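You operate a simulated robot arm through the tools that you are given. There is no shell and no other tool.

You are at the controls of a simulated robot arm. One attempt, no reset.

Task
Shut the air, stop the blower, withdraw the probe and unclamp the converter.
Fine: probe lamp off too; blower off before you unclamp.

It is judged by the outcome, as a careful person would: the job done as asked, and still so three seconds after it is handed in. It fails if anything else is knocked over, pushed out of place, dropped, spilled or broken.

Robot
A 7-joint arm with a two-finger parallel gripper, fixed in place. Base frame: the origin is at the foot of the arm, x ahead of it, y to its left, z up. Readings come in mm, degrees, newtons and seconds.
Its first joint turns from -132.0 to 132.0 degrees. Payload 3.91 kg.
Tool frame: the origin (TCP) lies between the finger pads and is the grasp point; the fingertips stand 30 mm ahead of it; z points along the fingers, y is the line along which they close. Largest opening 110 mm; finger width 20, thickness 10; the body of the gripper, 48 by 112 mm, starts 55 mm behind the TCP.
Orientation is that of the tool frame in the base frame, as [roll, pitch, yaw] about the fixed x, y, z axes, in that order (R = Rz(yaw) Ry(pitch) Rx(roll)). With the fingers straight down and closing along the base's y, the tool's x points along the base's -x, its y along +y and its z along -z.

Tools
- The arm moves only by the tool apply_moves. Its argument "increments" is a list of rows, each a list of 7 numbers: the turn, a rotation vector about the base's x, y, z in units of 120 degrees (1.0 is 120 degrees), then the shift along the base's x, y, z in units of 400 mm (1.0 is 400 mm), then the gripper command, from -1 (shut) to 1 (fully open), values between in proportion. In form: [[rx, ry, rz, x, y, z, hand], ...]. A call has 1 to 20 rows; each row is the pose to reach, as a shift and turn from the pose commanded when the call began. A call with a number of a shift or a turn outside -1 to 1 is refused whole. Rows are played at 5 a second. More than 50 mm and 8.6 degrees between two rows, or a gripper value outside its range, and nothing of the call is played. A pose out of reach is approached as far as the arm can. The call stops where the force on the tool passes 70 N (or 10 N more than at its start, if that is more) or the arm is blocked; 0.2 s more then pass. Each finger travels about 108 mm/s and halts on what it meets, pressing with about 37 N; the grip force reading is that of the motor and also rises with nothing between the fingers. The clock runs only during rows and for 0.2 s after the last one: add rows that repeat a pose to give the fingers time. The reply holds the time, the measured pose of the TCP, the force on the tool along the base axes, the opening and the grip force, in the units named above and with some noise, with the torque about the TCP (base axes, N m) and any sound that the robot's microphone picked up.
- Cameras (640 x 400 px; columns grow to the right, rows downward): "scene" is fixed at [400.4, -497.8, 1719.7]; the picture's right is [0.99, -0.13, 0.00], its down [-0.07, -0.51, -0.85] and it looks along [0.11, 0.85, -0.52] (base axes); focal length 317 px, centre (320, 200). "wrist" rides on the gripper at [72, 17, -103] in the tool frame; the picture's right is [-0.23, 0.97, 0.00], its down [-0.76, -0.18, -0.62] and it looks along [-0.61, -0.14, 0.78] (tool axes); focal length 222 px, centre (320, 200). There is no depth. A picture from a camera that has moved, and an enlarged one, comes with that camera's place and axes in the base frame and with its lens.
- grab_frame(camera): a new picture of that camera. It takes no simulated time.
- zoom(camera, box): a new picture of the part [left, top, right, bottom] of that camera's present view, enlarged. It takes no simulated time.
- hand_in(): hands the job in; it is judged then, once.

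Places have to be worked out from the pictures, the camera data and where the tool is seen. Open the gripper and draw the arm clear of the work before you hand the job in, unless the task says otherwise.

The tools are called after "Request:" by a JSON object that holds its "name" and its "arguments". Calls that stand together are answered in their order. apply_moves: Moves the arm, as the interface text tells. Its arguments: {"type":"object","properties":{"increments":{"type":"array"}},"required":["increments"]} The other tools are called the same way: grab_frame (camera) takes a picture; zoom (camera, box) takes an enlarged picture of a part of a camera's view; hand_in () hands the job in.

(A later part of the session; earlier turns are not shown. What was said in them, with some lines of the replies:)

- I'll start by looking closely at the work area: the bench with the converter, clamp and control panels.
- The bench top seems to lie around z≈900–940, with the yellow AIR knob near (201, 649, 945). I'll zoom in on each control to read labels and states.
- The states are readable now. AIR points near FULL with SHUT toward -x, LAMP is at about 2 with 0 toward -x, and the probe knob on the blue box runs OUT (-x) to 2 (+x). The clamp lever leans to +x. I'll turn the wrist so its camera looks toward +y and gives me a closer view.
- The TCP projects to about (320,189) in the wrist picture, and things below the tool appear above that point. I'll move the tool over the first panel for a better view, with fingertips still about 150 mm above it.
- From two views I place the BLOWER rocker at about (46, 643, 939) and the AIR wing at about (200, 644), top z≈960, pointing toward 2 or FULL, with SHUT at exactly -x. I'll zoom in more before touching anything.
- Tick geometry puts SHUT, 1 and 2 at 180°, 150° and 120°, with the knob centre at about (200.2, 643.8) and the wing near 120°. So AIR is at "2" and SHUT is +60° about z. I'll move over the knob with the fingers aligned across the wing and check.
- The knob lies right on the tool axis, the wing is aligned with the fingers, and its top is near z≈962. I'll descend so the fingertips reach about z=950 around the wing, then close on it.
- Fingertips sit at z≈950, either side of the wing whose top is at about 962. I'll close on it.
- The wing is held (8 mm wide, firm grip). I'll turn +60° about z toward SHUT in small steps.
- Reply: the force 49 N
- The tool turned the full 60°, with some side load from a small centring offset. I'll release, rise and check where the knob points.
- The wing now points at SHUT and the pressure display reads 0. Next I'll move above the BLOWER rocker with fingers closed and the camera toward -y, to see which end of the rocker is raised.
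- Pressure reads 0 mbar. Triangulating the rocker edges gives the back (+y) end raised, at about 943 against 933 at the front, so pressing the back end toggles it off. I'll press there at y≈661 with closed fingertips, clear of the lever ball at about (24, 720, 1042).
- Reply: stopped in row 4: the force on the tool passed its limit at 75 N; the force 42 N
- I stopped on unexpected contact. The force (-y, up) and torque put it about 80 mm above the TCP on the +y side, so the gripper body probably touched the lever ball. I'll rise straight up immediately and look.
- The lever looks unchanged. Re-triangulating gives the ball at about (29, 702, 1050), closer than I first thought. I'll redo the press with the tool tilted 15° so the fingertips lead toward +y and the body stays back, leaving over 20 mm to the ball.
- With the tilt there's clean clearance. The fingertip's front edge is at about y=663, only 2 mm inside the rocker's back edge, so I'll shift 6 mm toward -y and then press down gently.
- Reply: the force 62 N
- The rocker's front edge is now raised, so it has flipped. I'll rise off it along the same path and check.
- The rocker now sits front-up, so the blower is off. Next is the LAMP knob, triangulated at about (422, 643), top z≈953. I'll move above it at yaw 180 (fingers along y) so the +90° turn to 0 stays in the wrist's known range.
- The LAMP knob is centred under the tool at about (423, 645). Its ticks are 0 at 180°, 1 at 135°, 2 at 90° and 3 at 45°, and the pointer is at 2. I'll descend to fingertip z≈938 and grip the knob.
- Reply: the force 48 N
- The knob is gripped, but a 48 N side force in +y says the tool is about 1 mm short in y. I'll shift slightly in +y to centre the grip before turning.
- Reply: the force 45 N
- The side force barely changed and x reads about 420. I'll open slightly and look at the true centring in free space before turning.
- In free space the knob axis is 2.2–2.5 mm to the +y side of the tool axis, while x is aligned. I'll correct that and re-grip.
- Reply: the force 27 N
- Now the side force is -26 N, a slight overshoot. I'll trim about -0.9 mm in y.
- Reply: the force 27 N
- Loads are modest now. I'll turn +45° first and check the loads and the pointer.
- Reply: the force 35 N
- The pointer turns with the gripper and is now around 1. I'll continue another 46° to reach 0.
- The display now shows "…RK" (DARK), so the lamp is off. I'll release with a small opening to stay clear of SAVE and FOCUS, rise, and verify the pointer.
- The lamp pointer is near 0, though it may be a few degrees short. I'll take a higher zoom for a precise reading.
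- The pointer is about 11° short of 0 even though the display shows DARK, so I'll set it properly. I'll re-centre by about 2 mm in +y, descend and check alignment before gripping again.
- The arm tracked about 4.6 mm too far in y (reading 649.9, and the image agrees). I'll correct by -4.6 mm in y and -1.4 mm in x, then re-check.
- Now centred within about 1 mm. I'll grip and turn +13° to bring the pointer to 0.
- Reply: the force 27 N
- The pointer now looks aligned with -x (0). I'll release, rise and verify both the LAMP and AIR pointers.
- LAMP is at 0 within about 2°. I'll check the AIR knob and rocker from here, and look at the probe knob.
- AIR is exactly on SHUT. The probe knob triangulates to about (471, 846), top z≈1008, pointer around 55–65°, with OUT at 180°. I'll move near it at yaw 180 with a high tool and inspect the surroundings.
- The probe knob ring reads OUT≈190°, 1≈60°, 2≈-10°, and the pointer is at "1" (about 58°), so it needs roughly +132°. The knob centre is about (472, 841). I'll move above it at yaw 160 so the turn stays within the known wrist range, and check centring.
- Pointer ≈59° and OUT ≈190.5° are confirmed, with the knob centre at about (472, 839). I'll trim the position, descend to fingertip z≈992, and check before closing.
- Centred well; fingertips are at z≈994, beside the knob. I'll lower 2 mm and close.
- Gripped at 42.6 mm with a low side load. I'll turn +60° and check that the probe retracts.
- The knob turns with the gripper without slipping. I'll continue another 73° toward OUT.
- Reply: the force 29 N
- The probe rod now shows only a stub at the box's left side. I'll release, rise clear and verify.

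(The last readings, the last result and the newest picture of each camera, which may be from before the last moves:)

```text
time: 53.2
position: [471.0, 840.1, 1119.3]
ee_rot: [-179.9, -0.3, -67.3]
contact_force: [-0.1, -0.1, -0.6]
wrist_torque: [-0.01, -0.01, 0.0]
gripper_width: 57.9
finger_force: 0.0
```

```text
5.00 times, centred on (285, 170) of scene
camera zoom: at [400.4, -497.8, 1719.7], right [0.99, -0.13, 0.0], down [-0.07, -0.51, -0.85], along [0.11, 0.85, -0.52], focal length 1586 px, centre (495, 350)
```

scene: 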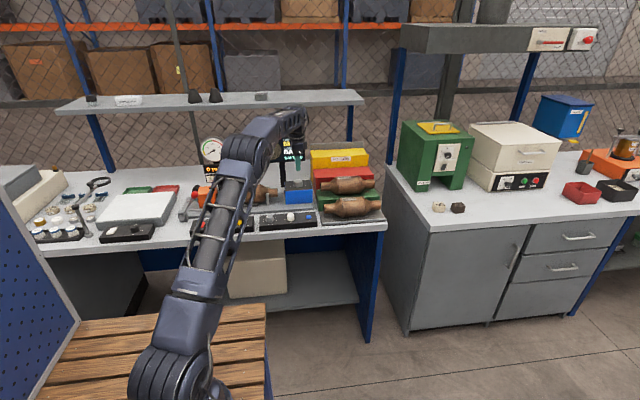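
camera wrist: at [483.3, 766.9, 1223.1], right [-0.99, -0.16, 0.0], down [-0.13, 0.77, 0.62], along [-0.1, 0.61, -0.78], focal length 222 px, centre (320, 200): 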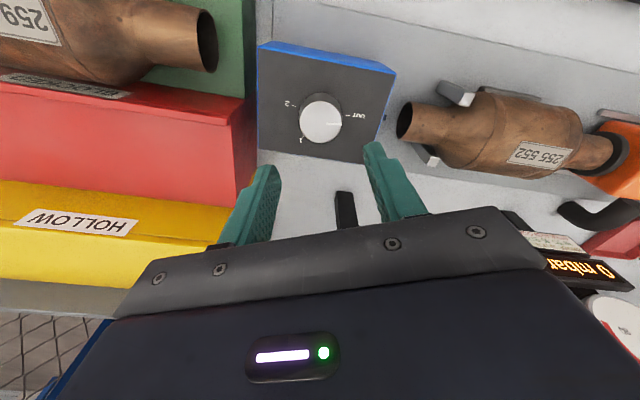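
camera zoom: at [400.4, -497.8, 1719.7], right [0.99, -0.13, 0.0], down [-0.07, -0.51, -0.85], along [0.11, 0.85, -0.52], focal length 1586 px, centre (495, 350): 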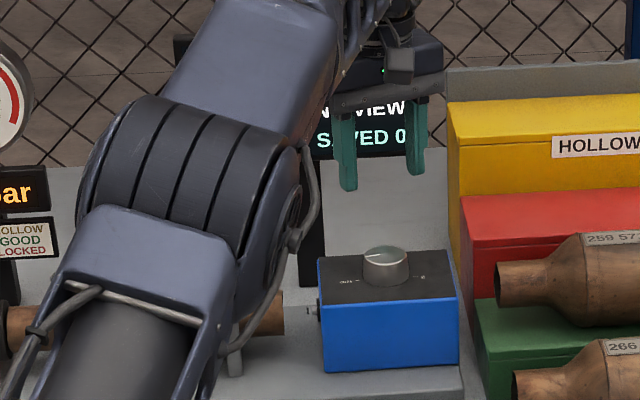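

The pointer is on OUT, the display shows "NO VIEW" and the rod tip is inside the blue box, so the probe is withdrawn. Only the clamp lever is left. I'll move high over to the right of the lever ball with the camera on the -y side to see it clearly.

Request:
{"name": "apply_moves", "arguments": {"increments": [[0, 0, -0.02, -0.04, -0.06, 0.05, -0.3], [0, 0, -0.04, -0.12, -0.12, 0.1, -0.6], [0, 0, -0.06, -0.21, -0.18, 0.1, -1], [0, 0, -0.08, -0.31, -0.23, 0.1, -1], [0, 0, -0.1, -0.42, -0.27, 0.1, -1], [0, 0, -0.12, -0.53, -0.3, 0.1, -1], [0, 0, -0.14, -0.64, -0.33, 0.1, -1], [0, 0, -0.16, -0.74, -0.35, 0.1, -1], [0, 0, -0.18, -0.84, -0.37, 0.1, -1], [0, 0, -0.189, -0.9275, -0.375, 0.1, -1], [0, 0, -0.189, -0.9275, -0.375, 0.1, -1]]}}

Request:
{"name": "grab_frame", "arguments": {"camera": "wrist"}}

Request:
{"name": "grab_frame", "arguments": {"camera": "scene"}}

Request:
{"name": "zoom", "arguments": {"camera": "wrist", "box": [320, 60, 500, 200]}}

```text
time: 55.6
position: [101.4, 689.5, 1159.8]
ee_rot: [-179.9, -0.1, -90.2]
contact_force: [0.2, -0.4, 0.3]
wrist_torque: [0.0, -0.02, -0.01]
gripper_width: 0.0
finger_force: 37.0
```

```text
taken
camera wrist: at [85.0, 618.0, 1263.4], right [-0.97, 0.23, 0.0], down [0.18, 0.76, 0.62], along [0.14, 0.6, -0.78], focal length 222 px, centre (320, 200)
```

wrist: 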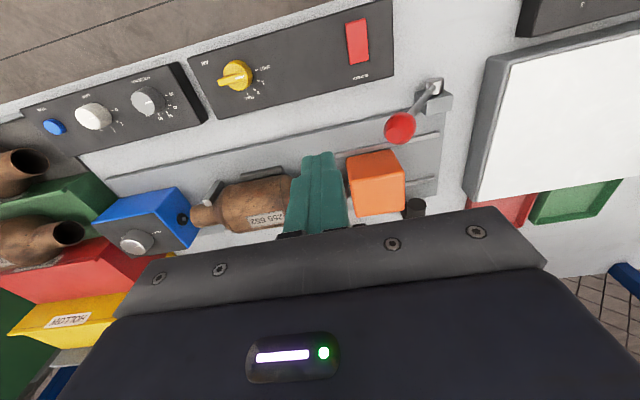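

```text
taken
```

scene: 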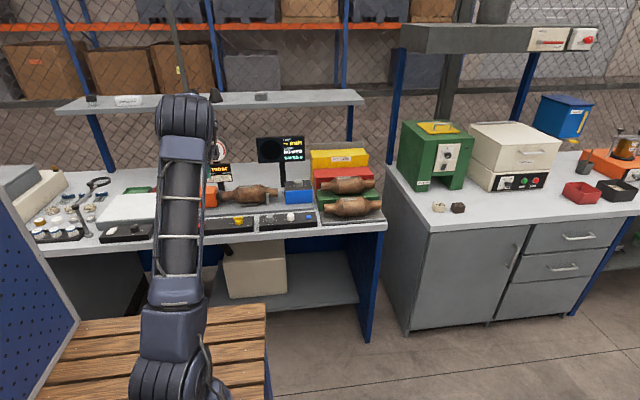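

```text
2.86 times, centred on (410, 130) of wrist
camera zoom: at [85.0, 618.0, 1263.4], right [-0.97, 0.23, 0.0], down [0.18, 0.76, 0.62], along [0.14, 0.6, -0.78], focal length 635 px, centre (63, 400)
```

zoom: 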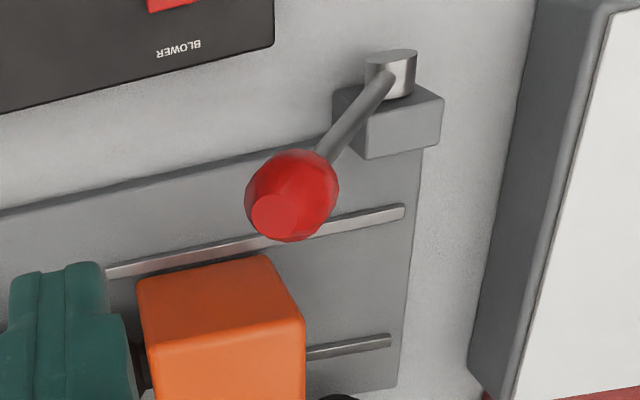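

The lever is clear now: ball centre about (25.5, 716, 1045), r≈16, pivot about (-50, 710, 934), leaning 56° toward +x. I'll bring the closed fingers down on the +x side of the ball, then push it along its arc toward -x.

Request:
{"name": "apply_moves", "arguments": {"increments": [[0, 0, 0, -0.03, 0.033, 0, -1], [0, 0, 0, -0.065, 0.066, 0, -1], [0, 0, 0, -0.065, 0.066, -0.08, -1], [0, 0, 0, -0.065, 0.066, -0.16, -1], [0, 0, 0, -0.065, 0.066, -0.23, -1], [0, 0, 0, -0.065, 0.066, -0.23, -1]]}}

Request:
{"name": "grab_frame", "arguments": {"camera": "wrist"}}

Request:
{"name": "zoom", "arguments": {"camera": "wrist", "box": [270, 90, 470, 220]}}

Request:
{"name": "zoom", "arguments": {"camera": "scene", "box": [140, 130, 260, 230]}}

```text
time: 57.0
position: [75.0, 718.6, 1065.8]
ee_rot: [-179.9, -0.2, -90.1]
contact_force: [0.5, -0.1, 0.5]
wrist_torque: [-0.02, -0.01, 0.0]
gripper_width: 0.0
finger_force: 36.9
```

```text
taken
camera wrist: at [58.9, 646.4, 1169.8], right [-0.97, 0.23, 0.0], down [0.18, 0.76, 0.62], along [0.14, 0.6, -0.78], focal length 222 px, centre (320, 200)
```

wrist: 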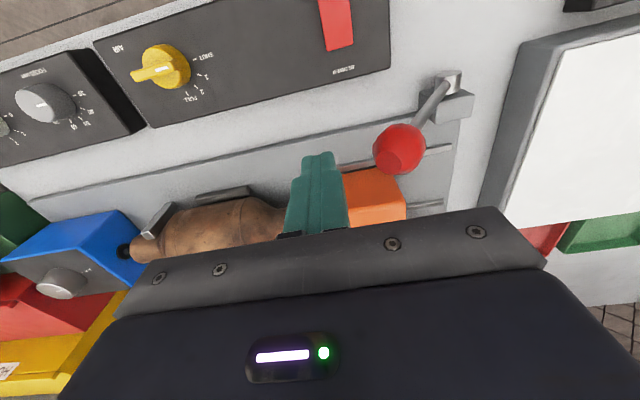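

```text
3.08 times, centred on (370, 155) of wrist
camera zoom: at [58.9, 646.4, 1169.8], right [-0.97, 0.23, 0.0], down [0.18, 0.76, 0.62], along [0.14, 0.6, -0.78], focal length 684 px, centre (166, 338)
```

zoom: 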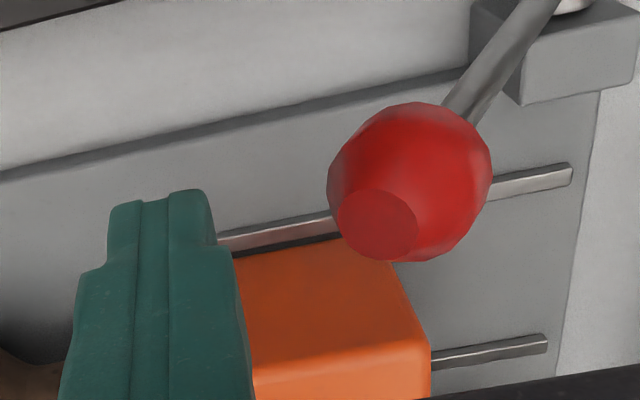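

```text
4.00 times, centred on (200, 180) of scene
camera zoom: at [400.4, -497.8, 1719.7], right [0.99, -0.13, 0.0], down [-0.07, -0.51, -0.85], along [0.11, 0.85, -0.52], focal length 1268 px, centre (800, 280)
```

zoom: 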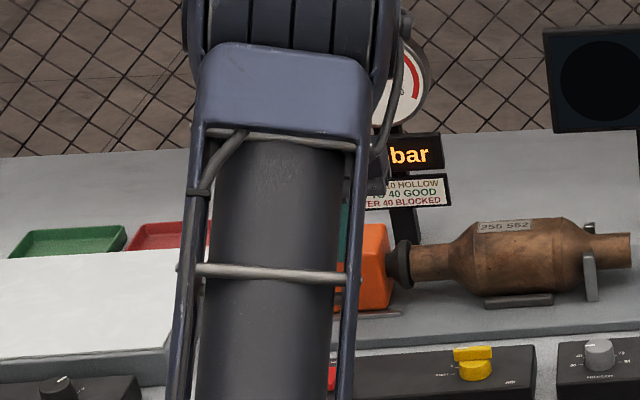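

Fingers are beside the ball at the right height. I'll push it the first ~20° of arc toward -x and watch the force.

Request:
{"name": "apply_moves", "arguments": {"increments": [[0, 0, 0, -0.03, -0.004, 0, -1], [0, 0, 0, -0.055, -0.004, 0.002, -1], [0, 0, 0, -0.07, -0.004, 0.01, -1], [0, 0, 0, -0.0806, -0.004, 0.016, -1], [0, 0, 0, -0.094, -0.004, 0.023, -1], [0, 0, 0, -0.1068, -0.004, 0.03, -1], [0, 0, 0, -0.12, -0.004, 0.036, -1], [0, 0, 0, -0.1338, -0.004, 0.041, -1], [0, 0, 0, -0.148, -0.004, 0.046, -1], [0, 0, 0, -0.1618, -0.004, 0.05, -1]]}}

Request:
{"name": "grab_frame", "arguments": {"camera": "wrist"}}

Request:
{"name": "zoom", "arguments": {"camera": "scene", "box": [140, 130, 300, 230]}}

```text
time: 59.2
position: [12.0, 713.7, 1087.2]
ee_rot: [-179.9, -0.2, -89.9]
contact_force: [0.3, 0.6, 0.2]
wrist_torque: [0.0, -0.02, 0.01]
gripper_width: 0.0
finger_force: 37.0
```

```text
taken
camera wrist: at [-6.2, 642.3, 1190.5], right [-0.97, 0.23, 0.0], down [0.18, 0.76, 0.62], along [0.14, 0.6, -0.78], focal length 222 px, centre (320, 200)
```

wrist: 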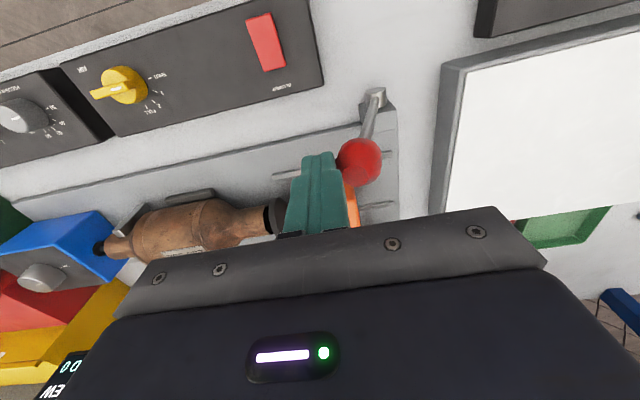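

```text
4.00 times, centred on (220, 180) of scene
camera zoom: at [400.4, -497.8, 1719.7], right [0.99, -0.13, 0.0], down [-0.07, -0.51, -0.85], along [0.11, 0.85, -0.52], focal length 1268 px, centre (720, 280)
```

zoom: 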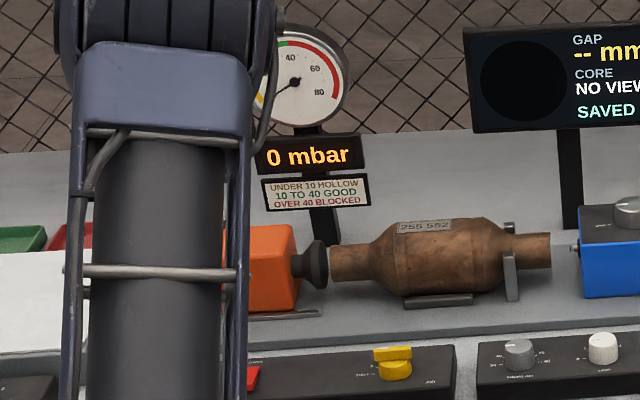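

The lever moves with almost no force, and the seal cup has begun to back away from the converter. I'll continue the arc past vertical.

Request:
{"name": "apply_moves", "arguments": {"increments": [[0, 0, 0, -0.0285, 0, 0.006, -1], [0, 0, 0, -0.0578, 0, 0.01, -1], [0, 0, 0, -0.087, 0, 0.011, -1], [0, 0, 0, -0.116, 0, 0.01, -1], [0, 0, 0, -0.1455, 0, 0.006, -1], [0, 0, 0, -0.174, 0, 0, -1], [0, 0, 0, -0.202, 0, -0.009, -1], [0, 0, 0, -0.229, 0, -0.02, -1]]}}

Request:
{"name": "grab_frame", "arguments": {"camera": "wrist"}}

Request:
{"name": "zoom", "arguments": {"camera": "scene", "box": [120, 130, 300, 240]}}

```text
time: 61.0
position: [-81.9, 716.1, 1080.3]
ee_rot: [-180.0, -0.2, -90.1]
contact_force: [0.8, 0.1, 0.7]
wrist_torque: [-0.05, -0.01, 0.0]
gripper_width: 0.0
finger_force: 37.4
```

```text
taken
camera wrist: at [-97.3, 643.8, 1184.3], right [-0.97, 0.23, 0.0], down [0.18, 0.76, 0.62], along [0.14, 0.6, -0.78], focal length 222 px, centre (320, 200)
```

wrist: 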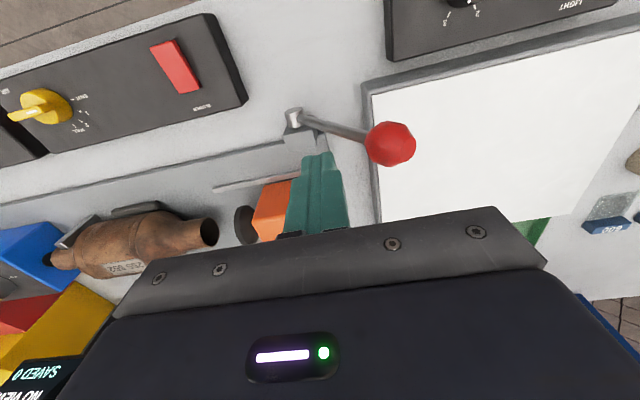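

```text
3.56 times, centred on (210, 185) of scene
camera zoom: at [400.4, -497.8, 1719.7], right [0.99, -0.13, 0.0], down [-0.07, -0.51, -0.85], along [0.11, 0.85, -0.52], focal length 1128 px, centre (711, 253)
```

zoom: 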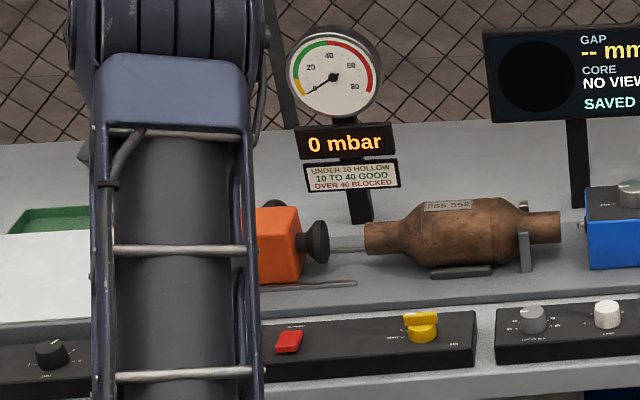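

The lever swung over on its own to about 124° (mirror of the start), and the orange head is fully back with a clear gap to the converter. I'll nudge lightly to confirm it rests at its end stop.

Request:
{"name": "apply_moves", "arguments": {"increments": [[0, 0, 0, -0.0375, 0, -0.015, -1], [0, 0, 0, -0.0475, 0, -0.022, -1], [0, 0, 0, -0.052, 0, -0.025, -1], [0, 0, 0, -0.056, 0, -0.027, -1], [0, 0, 0, -0.06, 0, -0.028, -1]]}}

Request:
{"name": "grab_frame", "arguments": {"camera": "wrist"}}

```text
time: 62.2
position: [-104.7, 714.3, 1068.0]
ee_rot: [-180.0, -0.2, -90.1]
contact_force: [5.0, 1.7, 3.2]
wrist_torque: [0.09, -0.09, -0.08]
gripper_width: 0.3
finger_force: 37.3
```

```text
taken
camera wrist: at [-120.8, 642.9, 1170.8], right [-0.97, 0.23, 0.0], down [0.18, 0.76, 0.62], along [0.14, 0.6, -0.78], focal length 222 px, centre (320, 200)
```

wrist: 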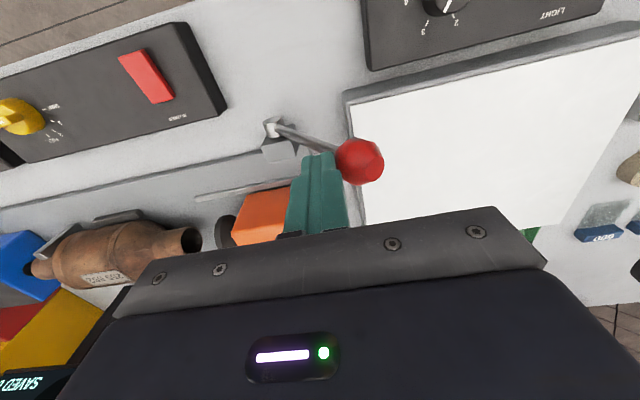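

Light contact of 5 N at about 126° shows the lever is at its end stop. I'll back off to +x, rise, and draw the arm away to where it started with the gripper open.

Request:
{"name": "apply_moves", "arguments": {"increments": [[0, 0, 0, 0.03, 0, 0.01, -1], [0, 0, 0, 0.06, 0, 0.06, -1], [0, 0, 0, 0.08, 0, 0.15, -1], [0, 0, 0, 0.1, -0.03, 0.25, -1], [0, 0, 0, 0.15, -0.1, 0.35, -0.5], [0, 0, 0, 0.22, -0.18, 0.42, 0], [0, 0, 0, 0.3, -0.26, 0.48, 0.5], [0, 0, 0, 0.38, -0.34, 0.52, 1], [0, 0, 0, 0.45, -0.42, 0.53, 1], [0, 0, 0, 0.47, -0.46, 0.53, 1], [0, 0, 0, 0.47, -0.46, 0.53, 1]]}}

Request:
{"name": "grab_frame", "arguments": {"camera": "scene"}}

Request:
{"name": "grab_frame", "arguments": {"camera": "wrist"}}

Request:
{"name": "zoom", "arguments": {"camera": "scene", "box": [160, 120, 400, 270]}}

```text
refused: row 5 steps farther than a row can; nothing moved
```

```text
taken
```

scene: 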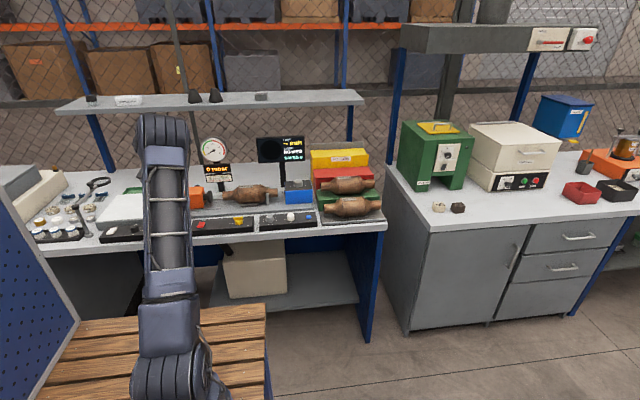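

```text
taken
camera wrist: at [-120.8, 642.9, 1170.8], right [-0.97, 0.23, 0.0], down [0.18, 0.76, 0.62], along [0.14, 0.6, -0.78], focal length 222 px, centre (320, 200)
```

wrist: 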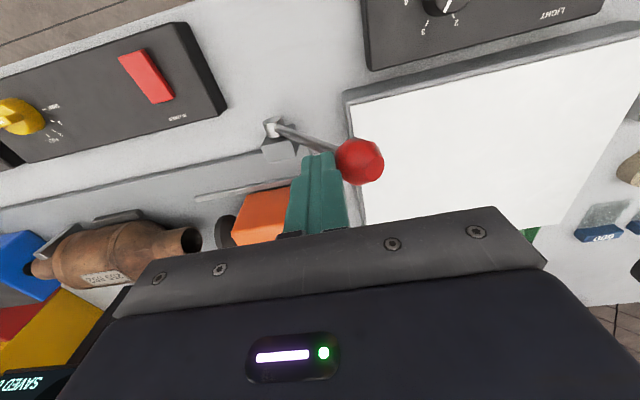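

```text
2.67 times, centred on (280, 195) of scene
camera zoom: at [400.4, -497.8, 1719.7], right [0.99, -0.13, 0.0], down [-0.07, -0.51, -0.85], along [0.11, 0.85, -0.52], focal length 846 px, centre (427, 213)
```

zoom: 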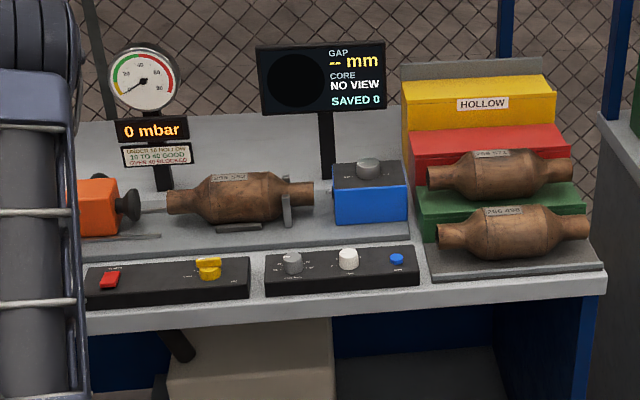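

The retreat was refused because one step was too long, and nothing moved. I'll repeat it with smaller steps: away from the ball first, then up and back.

Request:
{"name": "apply_moves", "arguments": {"increments": [[0, 0, 0, 0.03, 0, 0.01, -1], [0, 0, 0, 0.06, 0, 0.06, -1], [0, 0, 0, 0.08, 0, 0.14, -1], [0, 0, 0, 0.09, -0.02, 0.23, -1], [0, 0, 0, 0.12, -0.07, 0.31, -0.6], [0, 0, 0, 0.16, -0.13, 0.37, -0.2], [0, 0, 0, 0.21, -0.19, 0.42, 0.2], [0, 0, 0, 0.27, -0.25, 0.46, 0.6], [0, 0, 0, 0.33, -0.31, 0.49, 1], [0, 0, 0, 0.39, -0.37, 0.51, 1], [0, 0, 0, 0.44, -0.43, 0.52, 1], [0, 0, 0, 0.47, -0.46, 0.53, 1], [0, 0, 0, 0.47, -0.46, 0.53, 1]]}}

Request:
{"name": "grab_frame", "arguments": {"camera": "scene"}}

Request:
{"name": "grab_frame", "arguments": {"camera": "wrist"}}

Request:
{"name": "zoom", "arguments": {"camera": "scene", "box": [160, 120, 400, 270]}}

```text
time: 65.0
position: [84.8, 529.6, 1283.0]
ee_rot: [-180.0, -0.1, -90.0]
contact_force: [-0.9, -0.4, 0.1]
wrist_torque: [0.0, -0.02, 0.01]
gripper_width: 110.5
finger_force: 0.0
```

```text
taken
```

scene: 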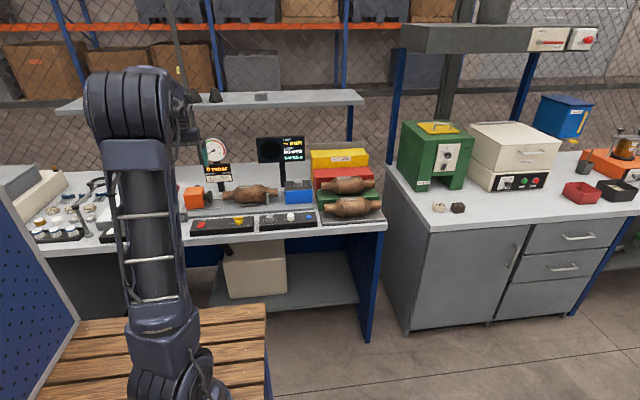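

```text
taken
camera wrist: at [67.4, 457.5, 1386.1], right [-0.97, 0.23, 0.0], down [0.18, 0.76, 0.62], along [0.14, 0.6, -0.78], focal length 222 px, centre (320, 200)
```

wrist: 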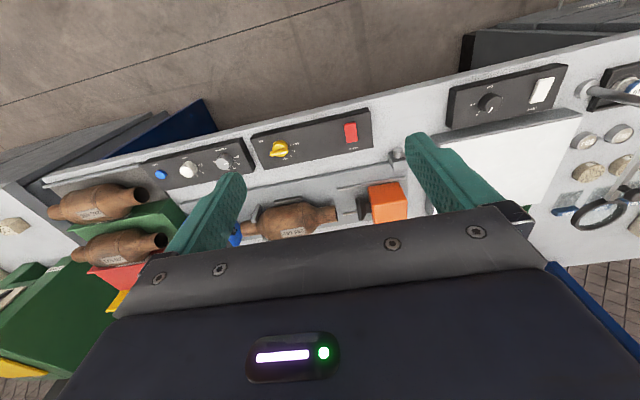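

```text
2.67 times, centred on (280, 195) of scene
camera zoom: at [400.4, -497.8, 1719.7], right [0.99, -0.13, 0.0], down [-0.07, -0.51, -0.85], along [0.11, 0.85, -0.52], focal length 846 px, centre (427, 213)
```

zoom: 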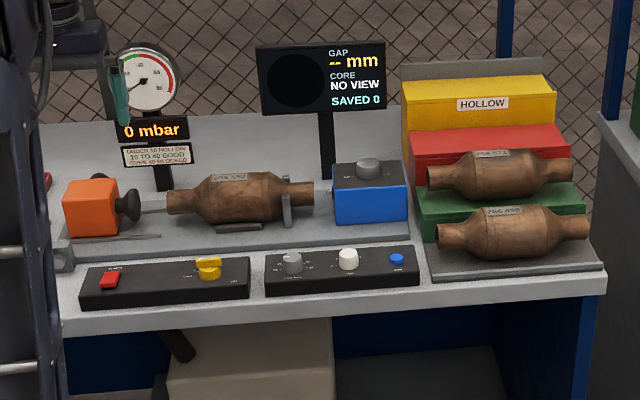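

Arm is clear and the gripper open. I'll do a final close check of the panels, lever, probe and surroundings before handing in.

Request:
{"name": "zoom", "arguments": {"camera": "scene", "box": [186, 205, 326, 245]}}

Request:
{"name": "zoom", "arguments": {"camera": "wrist", "box": [140, 100, 400, 220]}}

Request:
{"name": "zoom", "arguments": {"camera": "scene", "box": [90, 150, 240, 250]}}

Request:
{"name": "zoom", "arguments": {"camera": "scene", "box": [270, 160, 330, 205]}}

```text
4.57 times, centred on (256, 225) of scene
camera zoom: at [400.4, -497.8, 1719.7], right [0.99, -0.13, 0.0], down [-0.07, -0.51, -0.85], along [0.11, 0.85, -0.52], focal length 1450 px, centre (613, 86)
```

zoom: 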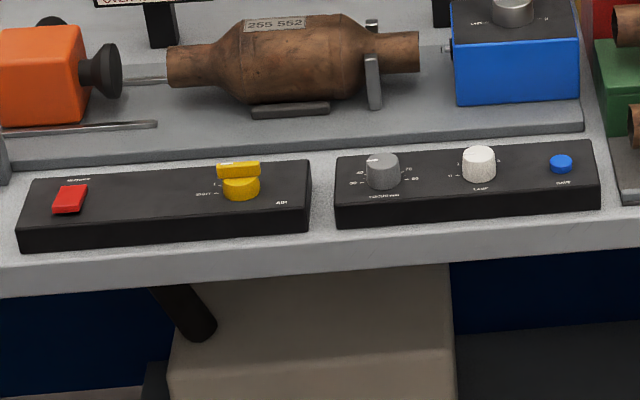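

```text
2.46 times, centred on (270, 160) of wrist
camera zoom: at [67.4, 457.5, 1386.1], right [-0.97, 0.23, 0.0], down [0.18, 0.76, 0.62], along [0.14, 0.6, -0.78], focal length 547 px, centre (443, 298)
```

zoom: 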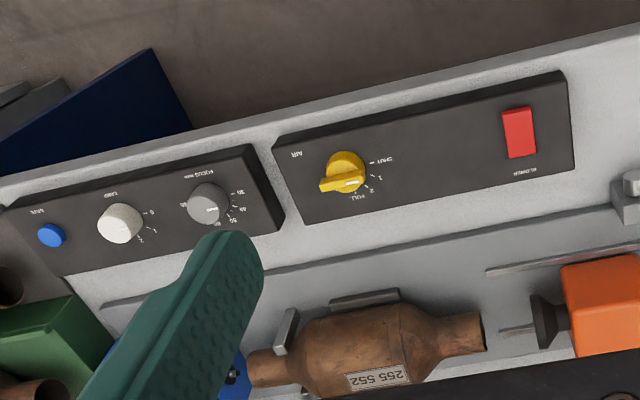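

```text
4.00 times, centred on (165, 200) of scene
camera zoom: at [400.4, -497.8, 1719.7], right [0.99, -0.13, 0.0], down [-0.07, -0.51, -0.85], along [0.11, 0.85, -0.52], focal length 1268 px, centre (940, 200)
```

zoom: 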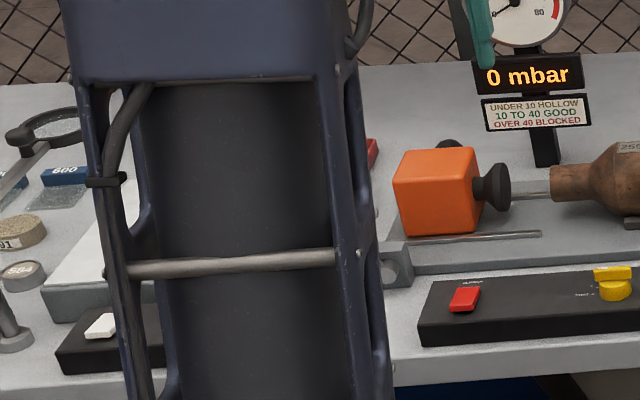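

```text
8.89 times, centred on (300, 182) of scene
camera zoom: at [400.4, -497.8, 1719.7], right [0.99, -0.13, 0.0], down [-0.07, -0.51, -0.85], along [0.11, 0.85, -0.52], focal length 2819 px, centre (498, 356)
```

zoom: 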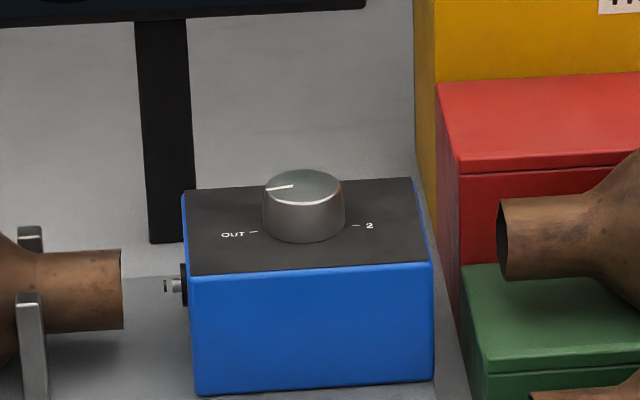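

Everything checks out:
- AIR is on SHUT (0 mbar) and the blower rocker is flipped off.
- LAMP is at 0, and the probe knob is on OUT with the tip back at the box.
- The clamp head is retracted, the converter still sits in its cradle, and FOCUS and SAVE are unchanged.

The arm is clear with the gripper open, so I'm handing in.

Request:
{"name": "hand_in", "arguments": {}}

```text
The job is handed in.
```

The air is shut, the blower is stopped, the probe and its lamp are off and out, and the converter is unclamped. I handed the job in with the arm clear and the gripper open.

| Item | Final state |
|---|---|
| Air | Knob on SHUT, display reads 0 mbar |
| Blower | Rocker flipped; no indicator showed its state, so off is judged from the rocker position |
| Probe lamp | Knob at 0 (within about 2–3°); display went to DARK |
| Probe | Knob on OUT, rod drawn back to the blue box, display shows NO VIEW |
| Clamp | Lever swung over to its end stop, orange head clear of the converter |

The blower was off before I touched the clamp. The converter is still in its cradle, and nothing else looked moved in the last pictures.

- **Lever bump:** On the first try at the blower switch, the gripper touched the clamp lever's ball at about 75 N and stopped. The lever stayed clamped and looked unchanged, and I repeated the press with the tool tilted clear of it.
- **Lamp knob:** It took a second grip because the first turn left it about 11° short of 0.
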